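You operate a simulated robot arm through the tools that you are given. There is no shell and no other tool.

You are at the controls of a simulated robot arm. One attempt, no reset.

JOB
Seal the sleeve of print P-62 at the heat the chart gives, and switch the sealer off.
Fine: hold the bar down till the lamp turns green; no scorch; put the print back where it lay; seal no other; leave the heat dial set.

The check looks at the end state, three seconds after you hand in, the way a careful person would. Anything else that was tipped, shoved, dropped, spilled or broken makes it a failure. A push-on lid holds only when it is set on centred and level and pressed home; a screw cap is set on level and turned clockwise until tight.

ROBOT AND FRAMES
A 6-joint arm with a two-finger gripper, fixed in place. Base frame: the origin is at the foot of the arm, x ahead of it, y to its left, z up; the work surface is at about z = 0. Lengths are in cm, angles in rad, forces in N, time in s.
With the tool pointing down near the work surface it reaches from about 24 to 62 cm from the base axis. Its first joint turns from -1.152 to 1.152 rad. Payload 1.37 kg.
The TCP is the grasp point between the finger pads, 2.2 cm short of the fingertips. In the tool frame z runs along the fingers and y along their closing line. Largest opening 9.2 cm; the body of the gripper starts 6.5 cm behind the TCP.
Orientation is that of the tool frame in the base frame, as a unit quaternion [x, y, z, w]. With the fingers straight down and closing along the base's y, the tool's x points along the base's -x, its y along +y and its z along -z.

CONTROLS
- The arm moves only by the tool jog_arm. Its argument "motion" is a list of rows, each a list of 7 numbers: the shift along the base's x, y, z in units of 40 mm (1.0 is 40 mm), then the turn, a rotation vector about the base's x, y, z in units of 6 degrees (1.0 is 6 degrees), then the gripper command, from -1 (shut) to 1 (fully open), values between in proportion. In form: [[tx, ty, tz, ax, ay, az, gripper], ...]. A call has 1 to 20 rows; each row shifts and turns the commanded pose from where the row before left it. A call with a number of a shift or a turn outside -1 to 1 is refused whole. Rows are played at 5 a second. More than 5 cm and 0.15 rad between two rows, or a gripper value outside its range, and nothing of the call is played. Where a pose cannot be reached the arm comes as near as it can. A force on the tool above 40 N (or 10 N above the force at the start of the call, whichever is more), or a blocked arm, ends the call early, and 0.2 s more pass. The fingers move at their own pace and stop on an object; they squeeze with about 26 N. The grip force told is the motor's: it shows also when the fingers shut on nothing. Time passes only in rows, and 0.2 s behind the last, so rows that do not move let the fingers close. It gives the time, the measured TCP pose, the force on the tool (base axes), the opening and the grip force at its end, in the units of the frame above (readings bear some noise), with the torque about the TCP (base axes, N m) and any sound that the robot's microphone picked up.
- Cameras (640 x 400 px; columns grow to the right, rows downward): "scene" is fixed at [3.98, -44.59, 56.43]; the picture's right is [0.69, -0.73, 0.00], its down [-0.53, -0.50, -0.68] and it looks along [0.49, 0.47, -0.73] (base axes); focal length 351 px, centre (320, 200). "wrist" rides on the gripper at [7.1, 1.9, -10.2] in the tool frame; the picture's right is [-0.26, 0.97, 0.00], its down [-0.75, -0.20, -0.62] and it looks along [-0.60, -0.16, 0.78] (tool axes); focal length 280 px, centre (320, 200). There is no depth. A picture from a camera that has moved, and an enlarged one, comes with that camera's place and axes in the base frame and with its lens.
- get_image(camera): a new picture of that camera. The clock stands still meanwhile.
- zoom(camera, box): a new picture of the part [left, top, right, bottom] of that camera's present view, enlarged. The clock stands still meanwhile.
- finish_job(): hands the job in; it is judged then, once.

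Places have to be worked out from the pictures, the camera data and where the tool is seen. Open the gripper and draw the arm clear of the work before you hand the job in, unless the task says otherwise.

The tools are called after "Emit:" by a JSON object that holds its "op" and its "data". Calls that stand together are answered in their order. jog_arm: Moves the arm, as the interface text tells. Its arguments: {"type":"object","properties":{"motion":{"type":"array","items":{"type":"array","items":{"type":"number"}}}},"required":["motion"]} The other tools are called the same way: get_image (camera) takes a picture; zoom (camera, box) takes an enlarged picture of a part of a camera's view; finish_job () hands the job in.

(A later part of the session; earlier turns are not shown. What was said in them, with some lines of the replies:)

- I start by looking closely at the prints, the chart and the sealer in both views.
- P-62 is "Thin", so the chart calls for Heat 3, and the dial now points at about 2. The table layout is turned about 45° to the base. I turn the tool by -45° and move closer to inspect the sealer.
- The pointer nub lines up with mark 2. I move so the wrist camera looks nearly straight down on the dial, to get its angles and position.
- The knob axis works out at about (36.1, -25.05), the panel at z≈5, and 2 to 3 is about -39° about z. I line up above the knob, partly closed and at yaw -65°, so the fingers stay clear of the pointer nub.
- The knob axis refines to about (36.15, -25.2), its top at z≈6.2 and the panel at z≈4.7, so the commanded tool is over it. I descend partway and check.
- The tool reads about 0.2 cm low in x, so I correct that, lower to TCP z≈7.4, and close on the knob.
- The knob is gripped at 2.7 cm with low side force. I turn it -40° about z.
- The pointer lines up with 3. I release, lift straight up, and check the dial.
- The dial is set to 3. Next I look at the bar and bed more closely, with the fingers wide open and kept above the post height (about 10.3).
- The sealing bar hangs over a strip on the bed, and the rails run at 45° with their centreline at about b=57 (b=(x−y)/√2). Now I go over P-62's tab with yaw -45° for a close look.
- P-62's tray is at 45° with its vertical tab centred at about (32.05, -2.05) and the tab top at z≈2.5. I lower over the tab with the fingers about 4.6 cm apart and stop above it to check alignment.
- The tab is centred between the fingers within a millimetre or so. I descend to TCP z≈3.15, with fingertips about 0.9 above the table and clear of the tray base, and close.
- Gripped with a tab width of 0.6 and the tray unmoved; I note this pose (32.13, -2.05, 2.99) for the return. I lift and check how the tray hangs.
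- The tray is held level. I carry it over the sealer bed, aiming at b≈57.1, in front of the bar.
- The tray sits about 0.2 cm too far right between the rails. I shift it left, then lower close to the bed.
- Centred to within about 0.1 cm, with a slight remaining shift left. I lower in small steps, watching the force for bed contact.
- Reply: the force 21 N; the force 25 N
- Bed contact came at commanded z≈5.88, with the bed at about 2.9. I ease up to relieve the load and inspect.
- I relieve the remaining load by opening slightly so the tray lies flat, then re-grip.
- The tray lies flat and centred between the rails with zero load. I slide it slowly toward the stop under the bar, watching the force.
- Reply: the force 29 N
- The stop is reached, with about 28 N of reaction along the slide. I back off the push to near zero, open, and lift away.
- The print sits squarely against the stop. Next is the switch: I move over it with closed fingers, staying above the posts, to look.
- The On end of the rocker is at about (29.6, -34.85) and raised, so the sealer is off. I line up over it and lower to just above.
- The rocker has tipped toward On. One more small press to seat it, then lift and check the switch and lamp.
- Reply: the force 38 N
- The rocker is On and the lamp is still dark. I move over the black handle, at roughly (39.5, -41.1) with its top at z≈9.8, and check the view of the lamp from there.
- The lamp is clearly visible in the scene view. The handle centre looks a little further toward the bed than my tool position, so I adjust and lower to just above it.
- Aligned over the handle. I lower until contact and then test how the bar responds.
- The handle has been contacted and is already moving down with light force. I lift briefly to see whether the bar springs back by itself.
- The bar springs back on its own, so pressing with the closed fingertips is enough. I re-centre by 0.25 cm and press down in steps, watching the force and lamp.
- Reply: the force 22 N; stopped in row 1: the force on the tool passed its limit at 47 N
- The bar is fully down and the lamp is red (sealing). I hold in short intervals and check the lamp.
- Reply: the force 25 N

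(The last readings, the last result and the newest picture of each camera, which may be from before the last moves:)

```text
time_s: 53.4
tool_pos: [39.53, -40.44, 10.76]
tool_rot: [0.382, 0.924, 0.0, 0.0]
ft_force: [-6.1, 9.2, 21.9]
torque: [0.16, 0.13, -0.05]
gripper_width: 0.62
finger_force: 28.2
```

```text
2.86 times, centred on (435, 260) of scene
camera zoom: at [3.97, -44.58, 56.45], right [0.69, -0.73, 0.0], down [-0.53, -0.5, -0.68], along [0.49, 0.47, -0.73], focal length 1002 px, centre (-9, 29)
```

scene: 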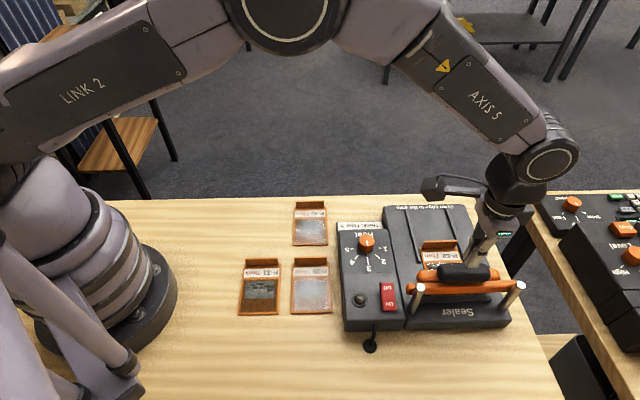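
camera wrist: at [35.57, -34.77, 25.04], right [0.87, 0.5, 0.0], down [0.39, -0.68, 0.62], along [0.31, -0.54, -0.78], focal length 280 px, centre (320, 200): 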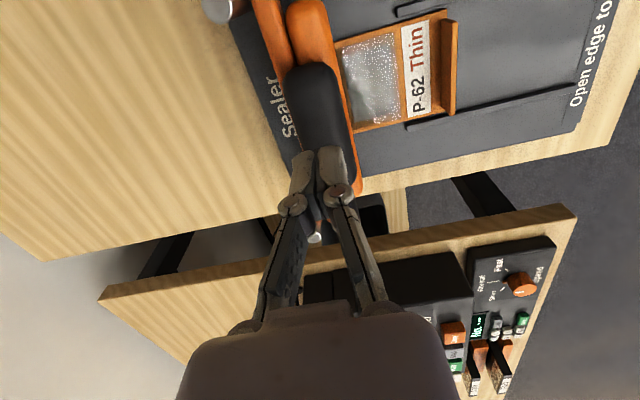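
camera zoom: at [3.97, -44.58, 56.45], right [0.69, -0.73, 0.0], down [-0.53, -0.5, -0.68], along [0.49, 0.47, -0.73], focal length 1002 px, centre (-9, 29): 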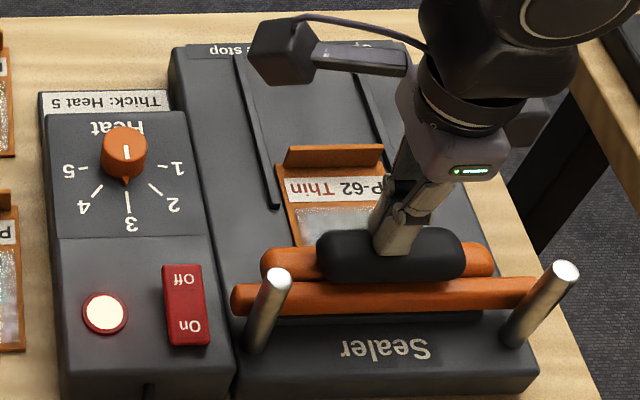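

Still red, holding at about 22 N. I keep holding.

Emit:
{"op": "jog_arm", "data": {"motion": [[0, 0, 0, 0, 0, 0, -1], [0, 0, 0, 0, 0, 0, -1]]}}

Emit:
{"op": "zoom", "data": {"camera": "scene", "box": [340, 270, 420, 330]}}

```text
time_s: 54.0
tool_pos: [39.47, -40.49, 10.67]
tool_rot: [0.382, 0.924, -0.001, 0.001]
ft_force: [-6.3, 9.6, 28.3]
torque: [0.22, 0.18, 0.01]
gripper_width: 0.6
finger_force: 28.7
```

```text
6.67 times, centred on (380, 300) of scene
camera zoom: at [3.96, -44.58, 56.45], right [0.69, -0.73, 0.0], down [-0.53, -0.5, -0.68], along [0.49, 0.47, -0.73], focal length 2339 px, centre (-80, -467)
```

zoom: 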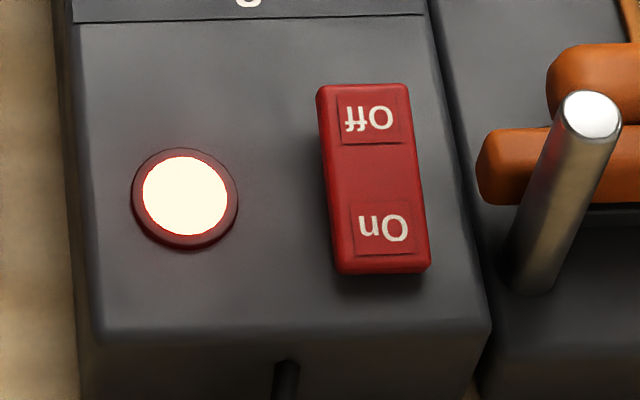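

Still red. The force has crept to 28 N, so I ease by a hair while keeping the bar down.

Emit:
{"op": "jog_arm", "data": {"motion": [[0, 0, 0.006, 0, 0, 0, -1], [0, 0, 0, 0, 0, 0, -1]]}}

Emit:
{"op": "zoom", "data": {"camera": "scene", "box": [340, 270, 420, 330]}}

```text
time_s: 54.6
tool_pos: [39.54, -40.5, 10.85]
tool_rot: [0.382, 0.924, 0.0, 0.001]
ft_force: [-4.8, 8.8, 27.7]
torque: [0.17, 0.16, 0.01]
gripper_width: 0.59
finger_force: 28.0
```

```text
6.67 times, centred on (380, 300) of scene
camera zoom: at [3.96, -44.58, 56.45], right [0.69, -0.73, 0.0], down [-0.53, -0.5, -0.68], along [0.49, 0.47, -0.73], focal length 2339 px, centre (-80, -467)
```

zoom: 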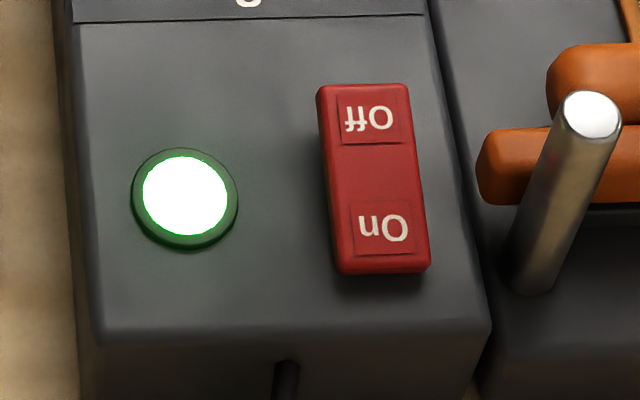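

The lamp is green, so I release at once by lifting straight up.

Emit:
{"op": "jog_arm", "data": {"motion": [[0, 0, 0.8, 0, 0, 0, -1], [0, 0, 0.5, 0, 0, 0, -1], [0, 0, 0.3, 0, 0, 0, -1]]}}

Emit:
{"op": "get_image", "data": {"camera": "scene"}}

Emit:
{"op": "zoom", "data": {"camera": "scene", "box": [340, 190, 530, 330]}}

```text
time_s: 55.4
tool_pos: [39.45, -40.32, 16.97]
tool_rot: [0.382, 0.924, 0.0, -0.001]
ft_force: [0.1, 0.9, 0.0]
torque: [-0.03, -0.02, -0.02]
gripper_width: 0.01
finger_force: 27.9
```

```text
taken
```

scene: 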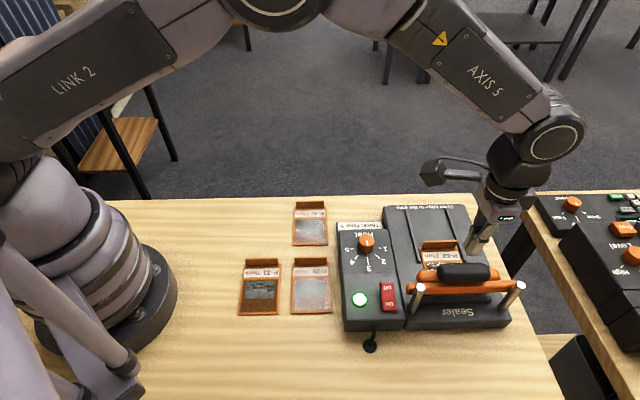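

```text
2.86 times, centred on (435, 260) of scene
camera zoom: at [3.98, -44.59, 56.43], right [0.69, -0.73, 0.0], down [-0.53, -0.5, -0.68], along [0.49, 0.47, -0.73], focal length 1002 px, centre (-9, 29)
```

zoom: 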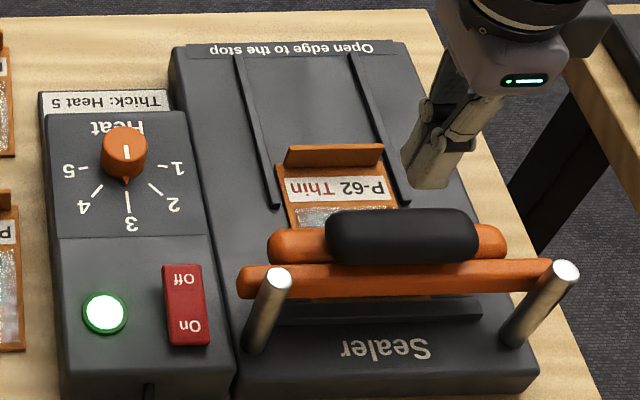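

The bar is up and the lamp is green. Now I switch the sealer off: I move over the Off end at about (31.3, -33.2).

Emit:
{"op": "jog_arm", "data": {"motion": [[-0.6, 0.53, 0, 0, 0, 0, -1], [-0.6, 0.53, 0, 0, 0, 0, -1], [-0.6, 0.53, 0, 0, 0, 0, -1], [-0.225, 0.21, 0, 0, 0, 0, -1], [0, 0, -0.6, 0, 0, 0, -1], [0, 0, -0.6, 0, 0, 0, -1], [0, 0, -0.6, 0, 0, 0, -1], [0, 0, 0, 0, 0, 0, -1]]}}

Emit:
{"op": "zoom", "data": {"camera": "scene", "box": [330, 230, 440, 340]}}

Emit:
{"op": "zoom", "data": {"camera": "wrist", "box": [220, 60, 420, 240]}}

```text
time_s: 57.2
tool_pos: [31.33, -33.31, 9.81]
tool_rot: [0.382, 0.924, 0.0, 0.0]
ft_force: [0.0, -0.5, 1.2]
torque: [-0.01, -0.02, 0.01]
gripper_width: 0.02
finger_force: 27.9
```

```text
3.64 times, centred on (385, 285) of scene
camera zoom: at [3.98, -44.59, 56.43], right [0.69, -0.73, 0.0], down [-0.53, -0.5, -0.68], along [0.49, 0.47, -0.73], focal length 1276 px, centre (84, -109)
```

zoom: 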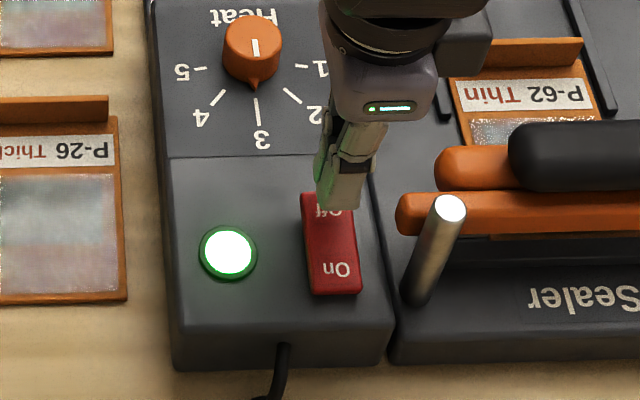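

```text
2.22 times, centred on (320, 150) of wrist
camera zoom: at [27.61, -26.97, 20.06], right [0.87, 0.5, 0.0], down [0.39, -0.68, 0.62], along [0.31, -0.54, -0.78], focal length 623 px, centre (320, 311)
```

zoom: 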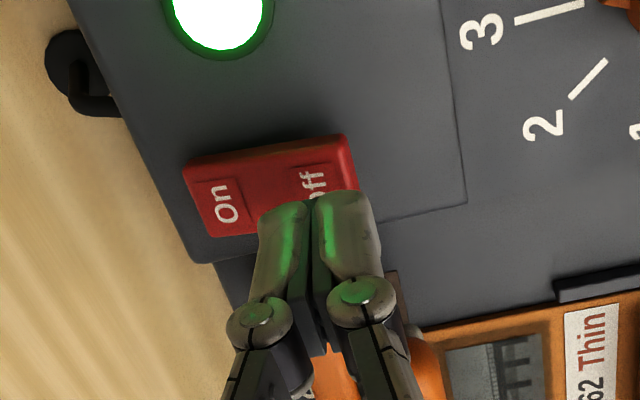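

Emit:
{"op": "jog_arm", "data": {"motion": [[0, 0, -0.15, 0, 0, 0, -1], [0, 0, -0.15, 0, 0, 0, -1], [0, 0, 0, 0, 0, 0, -1]]}}

Emit:
{"op": "jog_arm", "data": {"motion": [[0, 0, -0.06, 0, 0, 0, -1], [0, 0, 0, 0, 0, 0, -1]]}}

Emit:
{"op": "jog_arm", "data": {"motion": [[0, 0, -0.05, 0, 0, 0, -1], [0, 0, 0, 0, 0, 0, -1]]}}

Emit:
{"op": "zoom", "data": {"camera": "scene", "box": [330, 230, 440, 340]}}

```text
time_s: 58.0
tool_pos: [31.39, -33.21, 8.76]
tool_rot: [0.382, 0.924, 0.0, 0.0]
ft_force: [-0.6, 0.0, -0.4]
torque: [-0.01, 0.0, 0.03]
gripper_width: 0.0
finger_force: 27.5
```

```text
time_s: 58.6
tool_pos: [31.48, -33.28, 8.36]
tool_rot: [0.382, 0.924, 0.0, 0.0]
ft_force: [-0.1, -0.9, -0.1]
torque: [0.01, -0.01, -0.03]
gripper_width: 0.0
finger_force: 28.3
```

```text
time_s: 59.2
tool_pos: [31.44, -33.19, 8.25]
tool_rot: [0.382, 0.924, 0.001, 0.0]
ft_force: [0.2, 0.7, 1.8]
torque: [0.01, 0.01, -0.03]
gripper_width: 0.0
finger_force: 28.4
```

```text
3.64 times, centred on (385, 285) of scene
camera zoom: at [3.98, -44.59, 56.43], right [0.69, -0.73, 0.0], down [-0.53, -0.5, -0.68], along [0.49, 0.47, -0.73], focal length 1276 px, centre (84, -109)
```

zoom: 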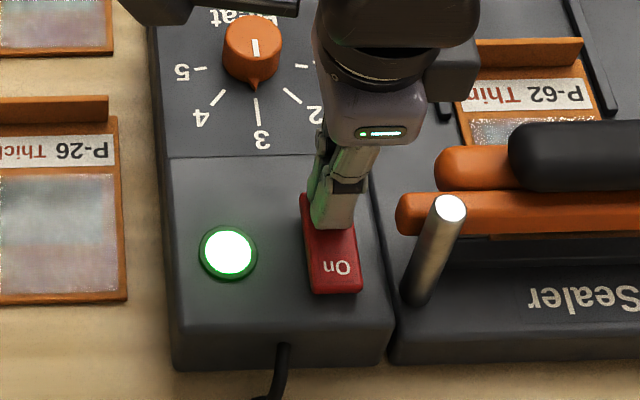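

Emit:
{"op": "jog_arm", "data": {"motion": [[0, 0, -0.05, 0, 0, 0, -1], [0, 0, 0, 0, 0, 0, -1]]}}

Emit:
{"op": "jog_arm", "data": {"motion": [[0, 0, -0.04, 0, 0, 0, -1], [0, 0, 0, 0, 0, 0, -1]]}}

Emit:
{"op": "zoom", "data": {"camera": "scene", "box": [330, 230, 440, 340]}}

```text
time_s: 59.8
tool_pos: [31.46, -33.17, 8.05]
tool_rot: [0.382, 0.924, 0.0, -0.001]
ft_force: [0.9, 0.5, 0.6]
torque: [-0.01, -0.01, 0.01]
gripper_width: 0.0
finger_force: 28.4
```

```text
time_s: 60.4
tool_pos: [31.46, -33.18, 7.99]
tool_rot: [0.382, 0.924, 0.0, 0.0]
ft_force: [-1.0, 0.2, 3.0]
torque: [0.01, 0.03, -0.05]
gripper_width: 0.01
finger_force: 28.0
```

```text
3.64 times, centred on (385, 285) of scene
camera zoom: at [3.98, -44.59, 56.43], right [0.69, -0.73, 0.0], down [-0.53, -0.5, -0.68], along [0.49, 0.47, -0.73], focal length 1276 px, centre (84, -109)
```

zoom: 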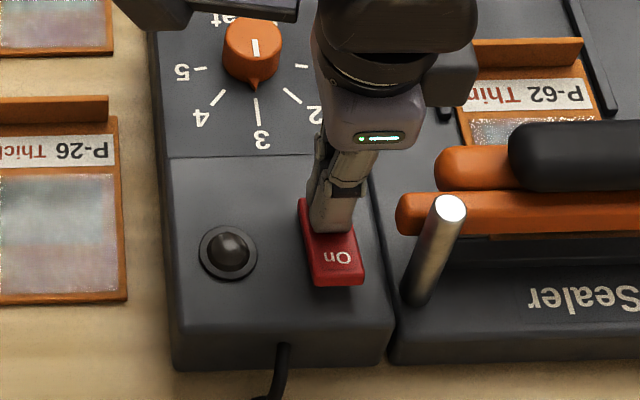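

The lamp is out and the rocker is flipped to Off. I give a tiny seating press, lift, and go back over the print's tab with the fingers opened.

Emit:
{"op": "jog_arm", "data": {"motion": [[0, 0, -0.03, 0, 0, 0, -1], [0, 0, 0.3, 0, 0, 0, -1], [0, 0, 0.6, 0, 0, 0, -1], [0, 0, 0.8, 0, 0, 0, -1], [0, 0, 0.5, 0, 0, 0, -1], [0.722, -0.062, 0, 0, 0, 0, -0.6], [0.722, -0.062, 0, 0, 0, 0, -0.2], [0.722, -0.062, 0, 0, 0, 0, -0.1], [0.722, -0.062, 0, 0, 0, 0, -0.1], [0.722, -0.062, 0, 0, 0, 0, -0.1], [0, 0, -0.5, 0, 0, 0, -0.1], [0, 0, 0, 0, 0, 0, -0.1]]}}

Emit:
{"op": "get_image", "data": {"camera": "wrist"}}

Emit:
{"op": "zoom", "data": {"camera": "wrist", "box": [180, 20, 420, 220]}}

Emit:
{"op": "zoom", "data": {"camera": "scene", "box": [340, 190, 530, 330]}}

```text
time_s: 63.0
tool_pos: [45.89, -34.53, 14.44]
tool_rot: [0.382, 0.924, 0.001, 0.0]
ft_force: [-0.3, 0.6, -1.2]
torque: [-0.01, 0.02, 0.03]
gripper_width: 4.12
finger_force: 0.0
```

```text
taken
camera wrist: at [42.05, -28.25, 24.62], right [0.87, 0.5, 0.0], down [0.39, -0.68, 0.62], along [0.31, -0.54, -0.78], focal length 280 px, centre (320, 200)
```

wrist: 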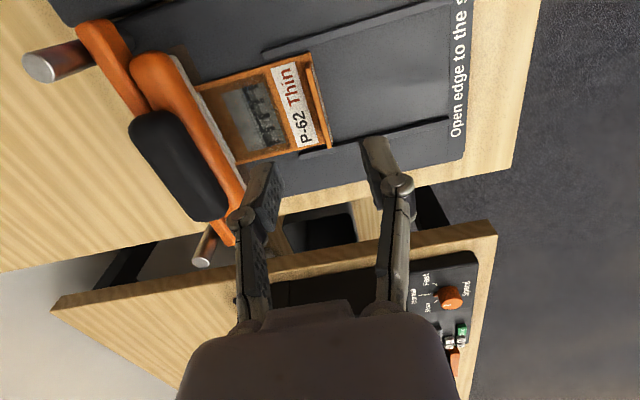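

```text
2.00 times, centred on (300, 120) of wrist
camera zoom: at [42.05, -28.25, 24.62], right [0.87, 0.5, 0.0], down [0.39, -0.68, 0.62], along [0.31, -0.54, -0.78], focal length 561 px, centre (360, 360)
```

zoom: 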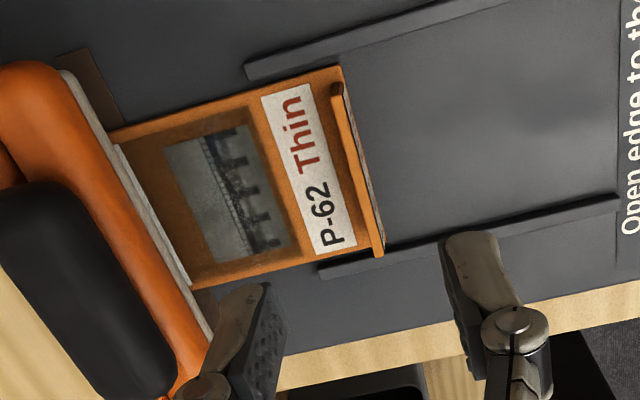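

```text
2.86 times, centred on (435, 260) of scene
camera zoom: at [3.98, -44.59, 56.43], right [0.69, -0.73, 0.0], down [-0.53, -0.5, -0.68], along [0.49, 0.47, -0.73], focal length 1002 px, centre (-9, 29)
```

zoom: 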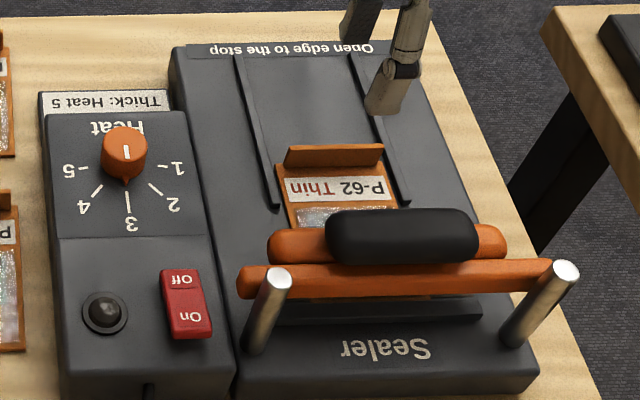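

The switch is Off, the dial is still at 3, and the tab is centred between the fingers. I lower and grip it.

Emit:
{"op": "jog_arm", "data": {"motion": [[-0.01, 0.01, -0.6, 0, 0, 0, -0.1], [0, 0, -0.7, 0, 0, 0, -0.1], [0, 0, -0.5, 0, 0, 0, -0.1], [0, 0, -0.3, 0, 0, 0, -0.1], [0, 0, 0, 0, 0, 0, -0.1]]}}

Emit:
{"op": "zoom", "data": {"camera": "wrist", "box": [180, 20, 420, 220]}}

```text
time_s: 64.2
tool_pos: [45.76, -34.49, 6.08]
tool_rot: [0.382, 0.924, 0.0, 0.0]
ft_force: [-0.4, 0.6, 0.2]
torque: [0.0, 0.0, 0.03]
gripper_width: 4.13
finger_force: 0.0
```

```text
2.00 times, centred on (300, 120) of wrist
camera zoom: at [42.01, -28.2, 16.26], right [0.87, 0.5, 0.0], down [0.39, -0.68, 0.62], along [0.31, -0.54, -0.78], focal length 561 px, centre (360, 360)
```

zoom: 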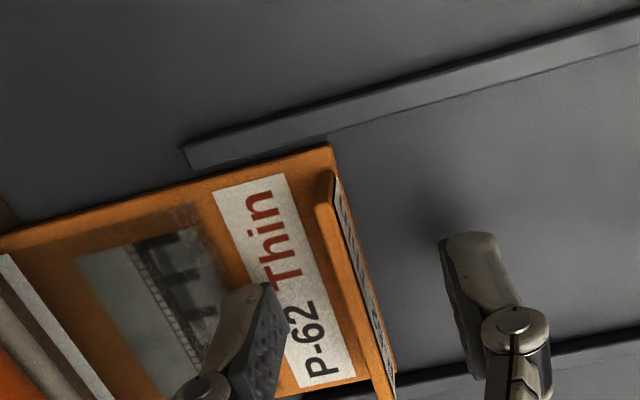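

Emit:
{"op": "jog_arm", "data": {"motion": [[0, 0, -0.03, 0, 0, 0, -0.3], [0, 0, 0, 0, 0, 0, -0.6], [0, 0, 0, 0, 0, 0, -0.8], [0, 0, 0, 0, 0, 0, -1], [0, 0, 0, 0, 0, 0, -1], [0, 0, 0, 0, 0, 0, -1]]}}

Emit:
{"op": "jog_arm", "data": {"motion": [[0.07, 0.07, 0.01, 0, 0, 0, -1], [0.07, 0.07, 0, 0, 0, 0, -1], [0.07, 0.07, 0, 0, 0, 0, -1], [0.07, 0.07, 0, 0, 0, 0, -1], [0.07, 0.07, 0, 0, 0, 0, -1], [0, 0, 0, 0, 0, 0, -1]]}}

Emit:
{"op": "zoom", "data": {"camera": "scene", "box": [400, 190, 530, 330]}}

Emit:
{"op": "get_image", "data": {"camera": "wrist"}}

```text
time_s: 65.6
tool_pos: [45.76, -34.51, 5.9]
tool_rot: [0.382, 0.924, 0.0, 0.0]
ft_force: [0.2, -0.7, -0.4]
torque: [0.02, -0.04, 0.0]
gripper_width: 0.61
finger_force: 26.2
```

```text
time_s: 67.0
tool_pos: [47.17, -32.98, 6.16]
tool_rot: [0.382, 0.924, 0.0, 0.0]
ft_force: [-0.1, 0.8, 0.0]
torque: [0.03, 0.0, 0.01]
gripper_width: 0.6
finger_force: 25.4
```

```text
2.86 times, centred on (465, 260) of scene
camera zoom: at [3.98, -44.59, 56.43], right [0.69, -0.73, 0.0], down [-0.53, -0.5, -0.68], along [0.49, 0.47, -0.73], focal length 1002 px, centre (-94, 29)
```

zoom: 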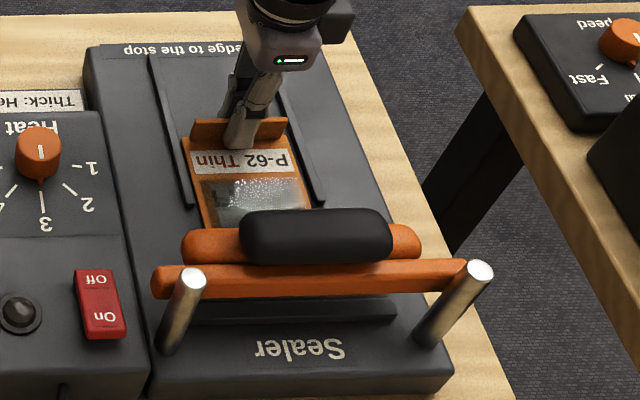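

```text
taken
camera wrist: at [43.38, -26.72, 16.21], right [0.87, 0.5, 0.0], down [0.39, -0.68, 0.62], along [0.31, -0.54, -0.78], focal length 280 px, centre (320, 200)
```

wrist: 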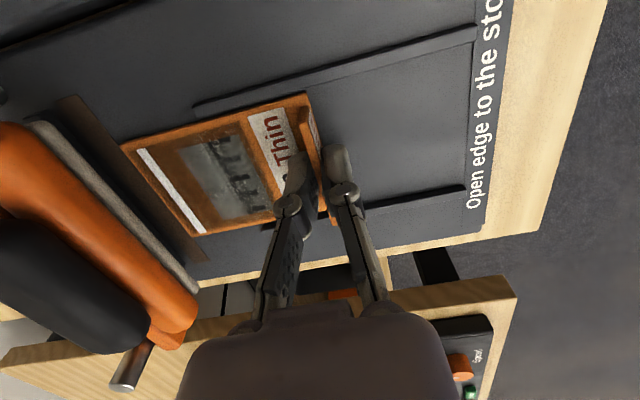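

The sleeve now shows a clean white seal line near its open edge, with no scorch visible. I keep sliding it out and lift.

Emit:
{"op": "jog_arm", "data": {"motion": [[0.07, 0.07, 0, 0, 0, 0, -1], [0.07, 0.07, 0, 0, 0, 0, -1], [0.07, 0.07, 0, 0, 0, 0, -1], [0.07, 0.07, 0, 0, 0, 0, -1], [0.07, 0.07, 0, 0, 0, 0, -1], [0.07, 0.07, 0, 0, 0, 0, -1], [0.07, 0.07, 0, 0, 0, 0, -1], [0, 0, 0.1, 0, 0, 0, -1], [0, 0, 0.3, 0, 0, 0, -1], [0, 0, 0.6, 0, 0, 0, -1], [0, 0, 0.5, 0, 0, 0, -1], [0, 0, 0, 0, 0, 0, -1]]}}

Emit:
{"op": "zoom", "data": {"camera": "scene", "box": [400, 170, 530, 310]}}

Emit:
{"op": "get_image", "data": {"camera": "wrist"}}

```text
time_s: 69.6
tool_pos: [49.22, -31.1, 12.01]
tool_rot: [0.381, 0.925, 0.0, 0.0]
ft_force: [0.4, 0.2, -1.2]
torque: [-0.01, 0.01, -0.04]
gripper_width: 0.58
finger_force: 26.3
```

```text
2.86 times, centred on (465, 240) of scene
camera zoom: at [3.98, -44.59, 56.43], right [0.69, -0.73, 0.0], down [-0.53, -0.5, -0.68], along [0.49, 0.47, -0.73], focal length 1002 px, centre (-94, 86)
```

zoom: 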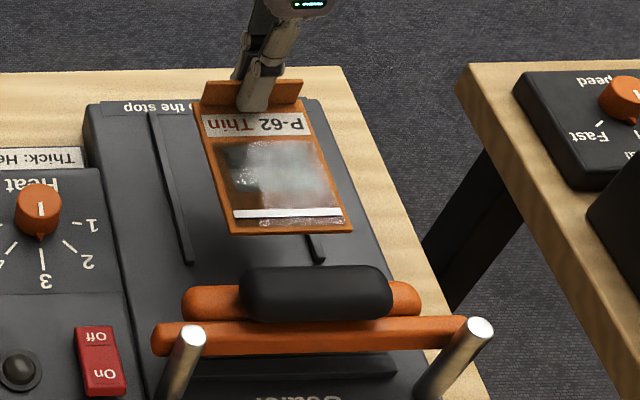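

```text
taken
camera wrist: at [45.38, -24.82, 22.24], right [0.87, 0.5, 0.0], down [0.39, -0.68, 0.62], along [0.31, -0.54, -0.78], focal length 280 px, centre (320, 200)
```

wrist: 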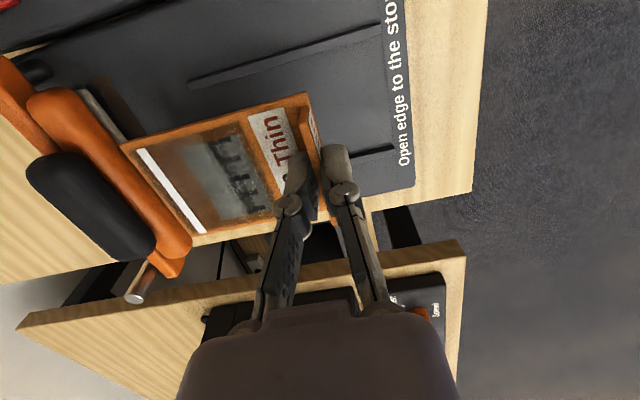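

I carry the sealed print back toward its original spot, aiming so the tab returns to its recorded place with a small correction for the re-grip offset.

Emit:
{"op": "jog_arm", "data": {"motion": [[-0.3527, 0.6038, 0, 0, 0, 0, -1], [-0.3527, 0.6038, 0, 0, 0, 0, -1], [-0.3527, 0.6038, 0, 0, 0, 0, -1], [-0.3527, 0.6038, 0, 0, 0, 0, -1], [-0.3527, 0.6038, 0, 0, 0, 0, -1], [-0.3527, 0.6038, 0, 0, 0, 0, -1], [-0.3527, 0.6038, 0, 0, 0, 0, -1], [-0.3527, 0.6038, 0, 0, 0, 0, -1], [-0.3527, 0.6038, 0, 0, 0, 0, -1], [-0.3527, 0.6038, 0, 0, 0, 0, -1], [-0.3527, 0.6038, 0, 0, 0, 0, -1], [-0.3527, 0.6038, 0, 0, 0, 0, -1], [0, 0, 0, 0, 0, 0, -1], [0, 0, -0.6, 0, 0, 0, -1], [0, 0, -0.6, 0, 0, 0, -1], [0, 0, -0.5, 0, 0, 0, -1], [0, 0, -0.25, 0, 0, 0, -1], [0, 0, 0, 0, 0, 0, -1]]}}

Emit:
{"op": "zoom", "data": {"camera": "scene", "box": [215, 150, 345, 260]}}

Emit:
{"op": "get_image", "data": {"camera": "wrist"}}

```text
time_s: 73.4
tool_pos: [32.25, -2.02, 4.25]
tool_rot: [0.382, 0.924, 0.0, 0.0]
ft_force: [0.8, 0.1, -0.2]
torque: [0.0, -0.03, 0.0]
gripper_width: 0.61
finger_force: 25.9
```

```text
3.64 times, centred on (280, 205) of scene
camera zoom: at [3.98, -44.59, 56.43], right [0.69, -0.73, 0.0], down [-0.53, -0.5, -0.68], along [0.49, 0.47, -0.73], focal length 1276 px, centre (466, 182)
```

zoom: 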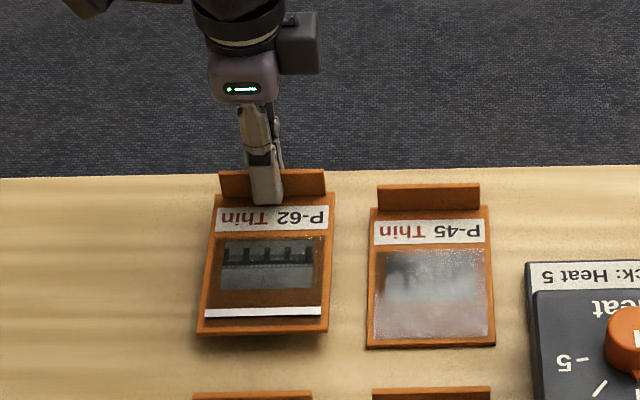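

```text
taken
camera wrist: at [28.53, 4.26, 14.42], right [0.87, 0.5, 0.0], down [0.39, -0.68, 0.62], along [0.31, -0.54, -0.78], focal length 280 px, centre (320, 200)
```

wrist: 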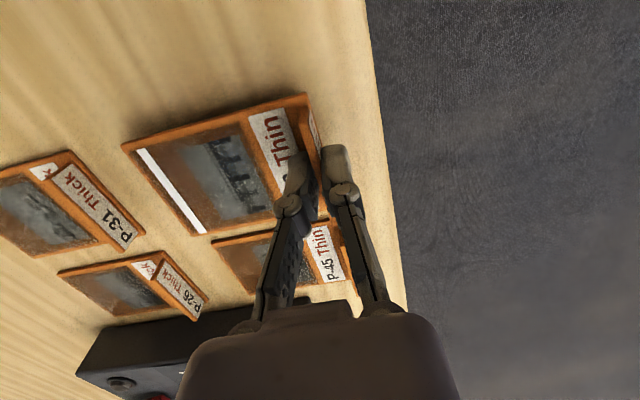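

Position matches the original within about 1–2 mm. I lower to the table with a small correction, watching for contact.

Emit:
{"op": "jog_arm", "data": {"motion": [[-0.025, -0.012, -0.15, 0, 0, 0, -1], [0, 0, -0.1, 0, 0, 0, -1], [0, 0, -0.03, 0, 0, 0, -1], [0, 0, 0, 0, 0, 0, -1]]}}

Emit:
{"op": "jog_arm", "data": {"motion": [[0, 0, -0.025, 0, 0, 0, -1], [0, 0, 0, 0, 0, 0, -1]]}}

Emit:
{"op": "zoom", "data": {"camera": "scene", "box": [215, 150, 345, 260]}}

```text
time_s: 74.4
tool_pos: [32.16, -2.06, 3.13]
tool_rot: [0.382, 0.924, 0.0, 0.0]
ft_force: [-0.3, -0.5, -0.3]
torque: [0.03, 0.0, -0.01]
gripper_width: 0.57
finger_force: 26.0
```

```text
time_s: 75.0
tool_pos: [32.21, -2.03, 3.07]
tool_rot: [0.382, 0.924, 0.0, 0.0]
ft_force: [0.3, -0.4, -0.9]
torque: [0.0, 0.0, -0.02]
gripper_width: 0.59
finger_force: 25.7
```

```text
3.64 times, centred on (280, 205) of scene
camera zoom: at [3.98, -44.59, 56.43], right [0.69, -0.73, 0.0], down [-0.53, -0.5, -0.68], along [0.49, 0.47, -0.73], focal length 1276 px, centre (466, 182)
```

zoom: 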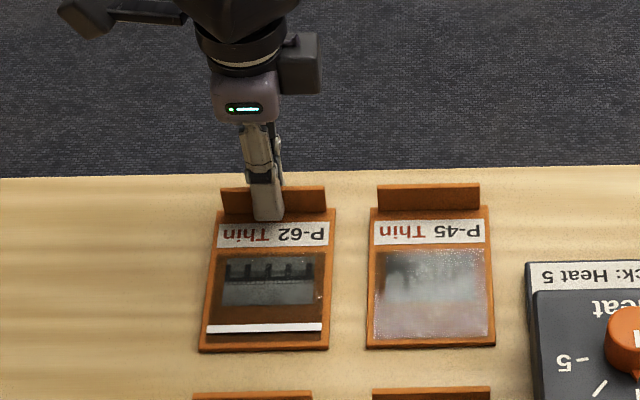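

The tray corners coincide with the original picture to about 1 pixel. I lower a hair more, then release gently and lift clear.

Emit:
{"op": "jog_arm", "data": {"motion": [[0, 0, -0.02, 0, 0, 0, -1], [0, 0, 0, 0, 0, 0, -1]]}}

Emit:
{"op": "jog_arm", "data": {"motion": [[0, 0, 0, 0, 0, 0, -0.75], [0, 0, 0, 0, 0, 0, -0.5], [0, 0, 0, 0, 0, 0, -0.2], [0, 0, 0, 0, 0, 0, -0.2], [0, 0, 0.2, 0, 0, 0, -0.2], [0, 0, 0.5, 0, 0, 0, -0.2], [0, 0, 0.8, 0, 0, 0, -0.2], [0, 0, 0.9, 0, 0, 0, 0], [0, 0, 0.9, 0, 0, 0, 0.5], [0, 0, 0, 0, 0, 0, 1]]}}

Emit:
{"op": "get_image", "data": {"camera": "scene"}}

Emit:
{"op": "zoom", "data": {"camera": "scene", "box": [215, 150, 345, 260]}}

Emit:
{"op": "zoom", "data": {"camera": "scene", "box": [330, 190, 540, 360]}}

```text
time_s: 75.6
tool_pos: [32.16, -2.07, 2.98]
tool_rot: [0.382, 0.924, 0.0, 0.0]
ft_force: [-0.8, 0.0, 9.6]
torque: [0.0, 0.05, 0.02]
gripper_width: 0.59
finger_force: 26.4
```

```text
time_s: 77.8
tool_pos: [32.14, -2.23, 16.12]
tool_rot: [0.381, 0.924, 0.0, 0.0]
ft_force: [-0.7, 0.7, 0.4]
torque: [0.0, -0.01, 0.02]
gripper_width: 9.19
finger_force: 0.1
```

```text
taken
```

scene: 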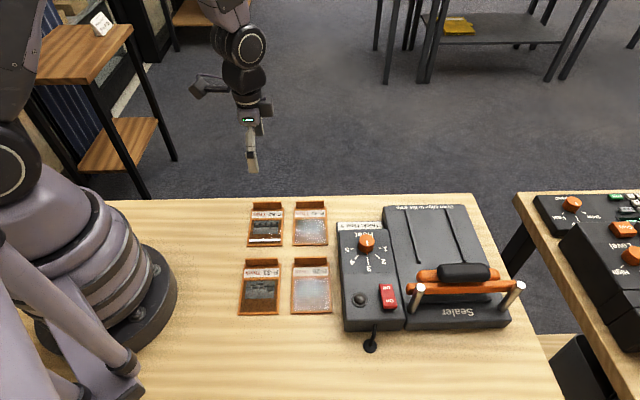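

```text
3.64 times, centred on (280, 205) of scene
camera zoom: at [3.98, -44.59, 56.43], right [0.69, -0.73, 0.0], down [-0.53, -0.5, -0.68], along [0.49, 0.47, -0.73], focal length 1276 px, centre (466, 182)
```

zoom: 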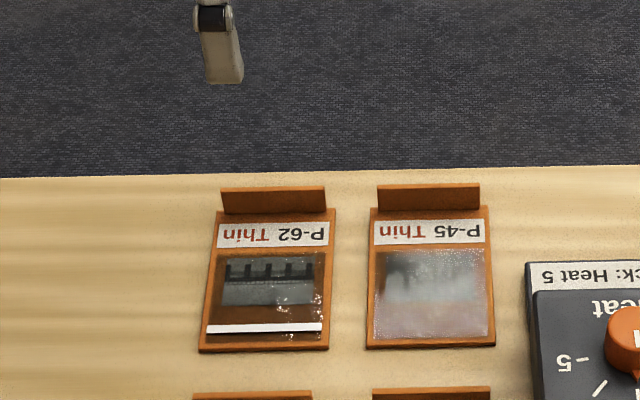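

```text
2.35 times, centred on (435, 275) of scene
camera zoom: at [3.98, -44.59, 56.43], right [0.69, -0.73, 0.0], down [-0.53, -0.5, -0.68], along [0.49, 0.47, -0.73], focal length 825 px, centre (49, 24)
```

zoom: 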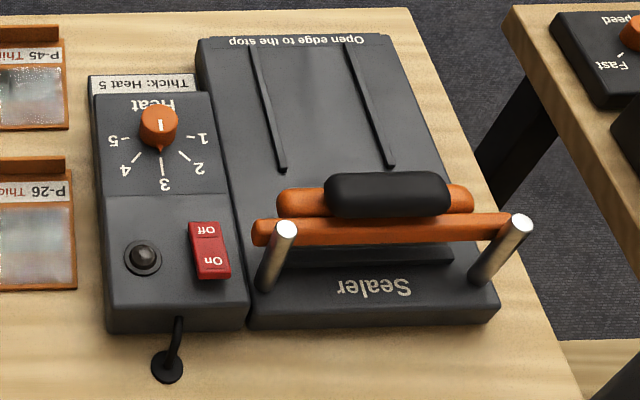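

P-62 is sealed and back in its original place. The sealer is off, the dial is at 3, the bar is up, nothing else has moved, and the arm is clear with the gripper open. I hand in the job.

Emit:
{"op": "finish_job", "data": {}}

```text
The job is handed in.
```

I sealed the sleeve of print P-62 at heat 3, the chart's setting for Thin, and switched the sealer off. I've handed the job in, but no verdict has come back yet.

- **Seal:** I held the bar down until the lamp turned green, then lifted off at once. The sleeve shows an even white seal line near its open edge, with no scorch visible.
- **Sealer:** The switch is at Off, the lamp is dark, the bar is back up, and the dial is still at 3.
- **Print:** P-62 is back where it lay; its tray corners match the original picture to about one pixel.
- **Other prints:** I did not touch or seal any of the other three, and nothing else looks moved.
- **Arm:** The gripper is open and the arm is clear of the work.

While pressing the bar, the force briefly reached 47 N and ended that move early. The bar stayed down, and the lamp stayed red until it turned green.
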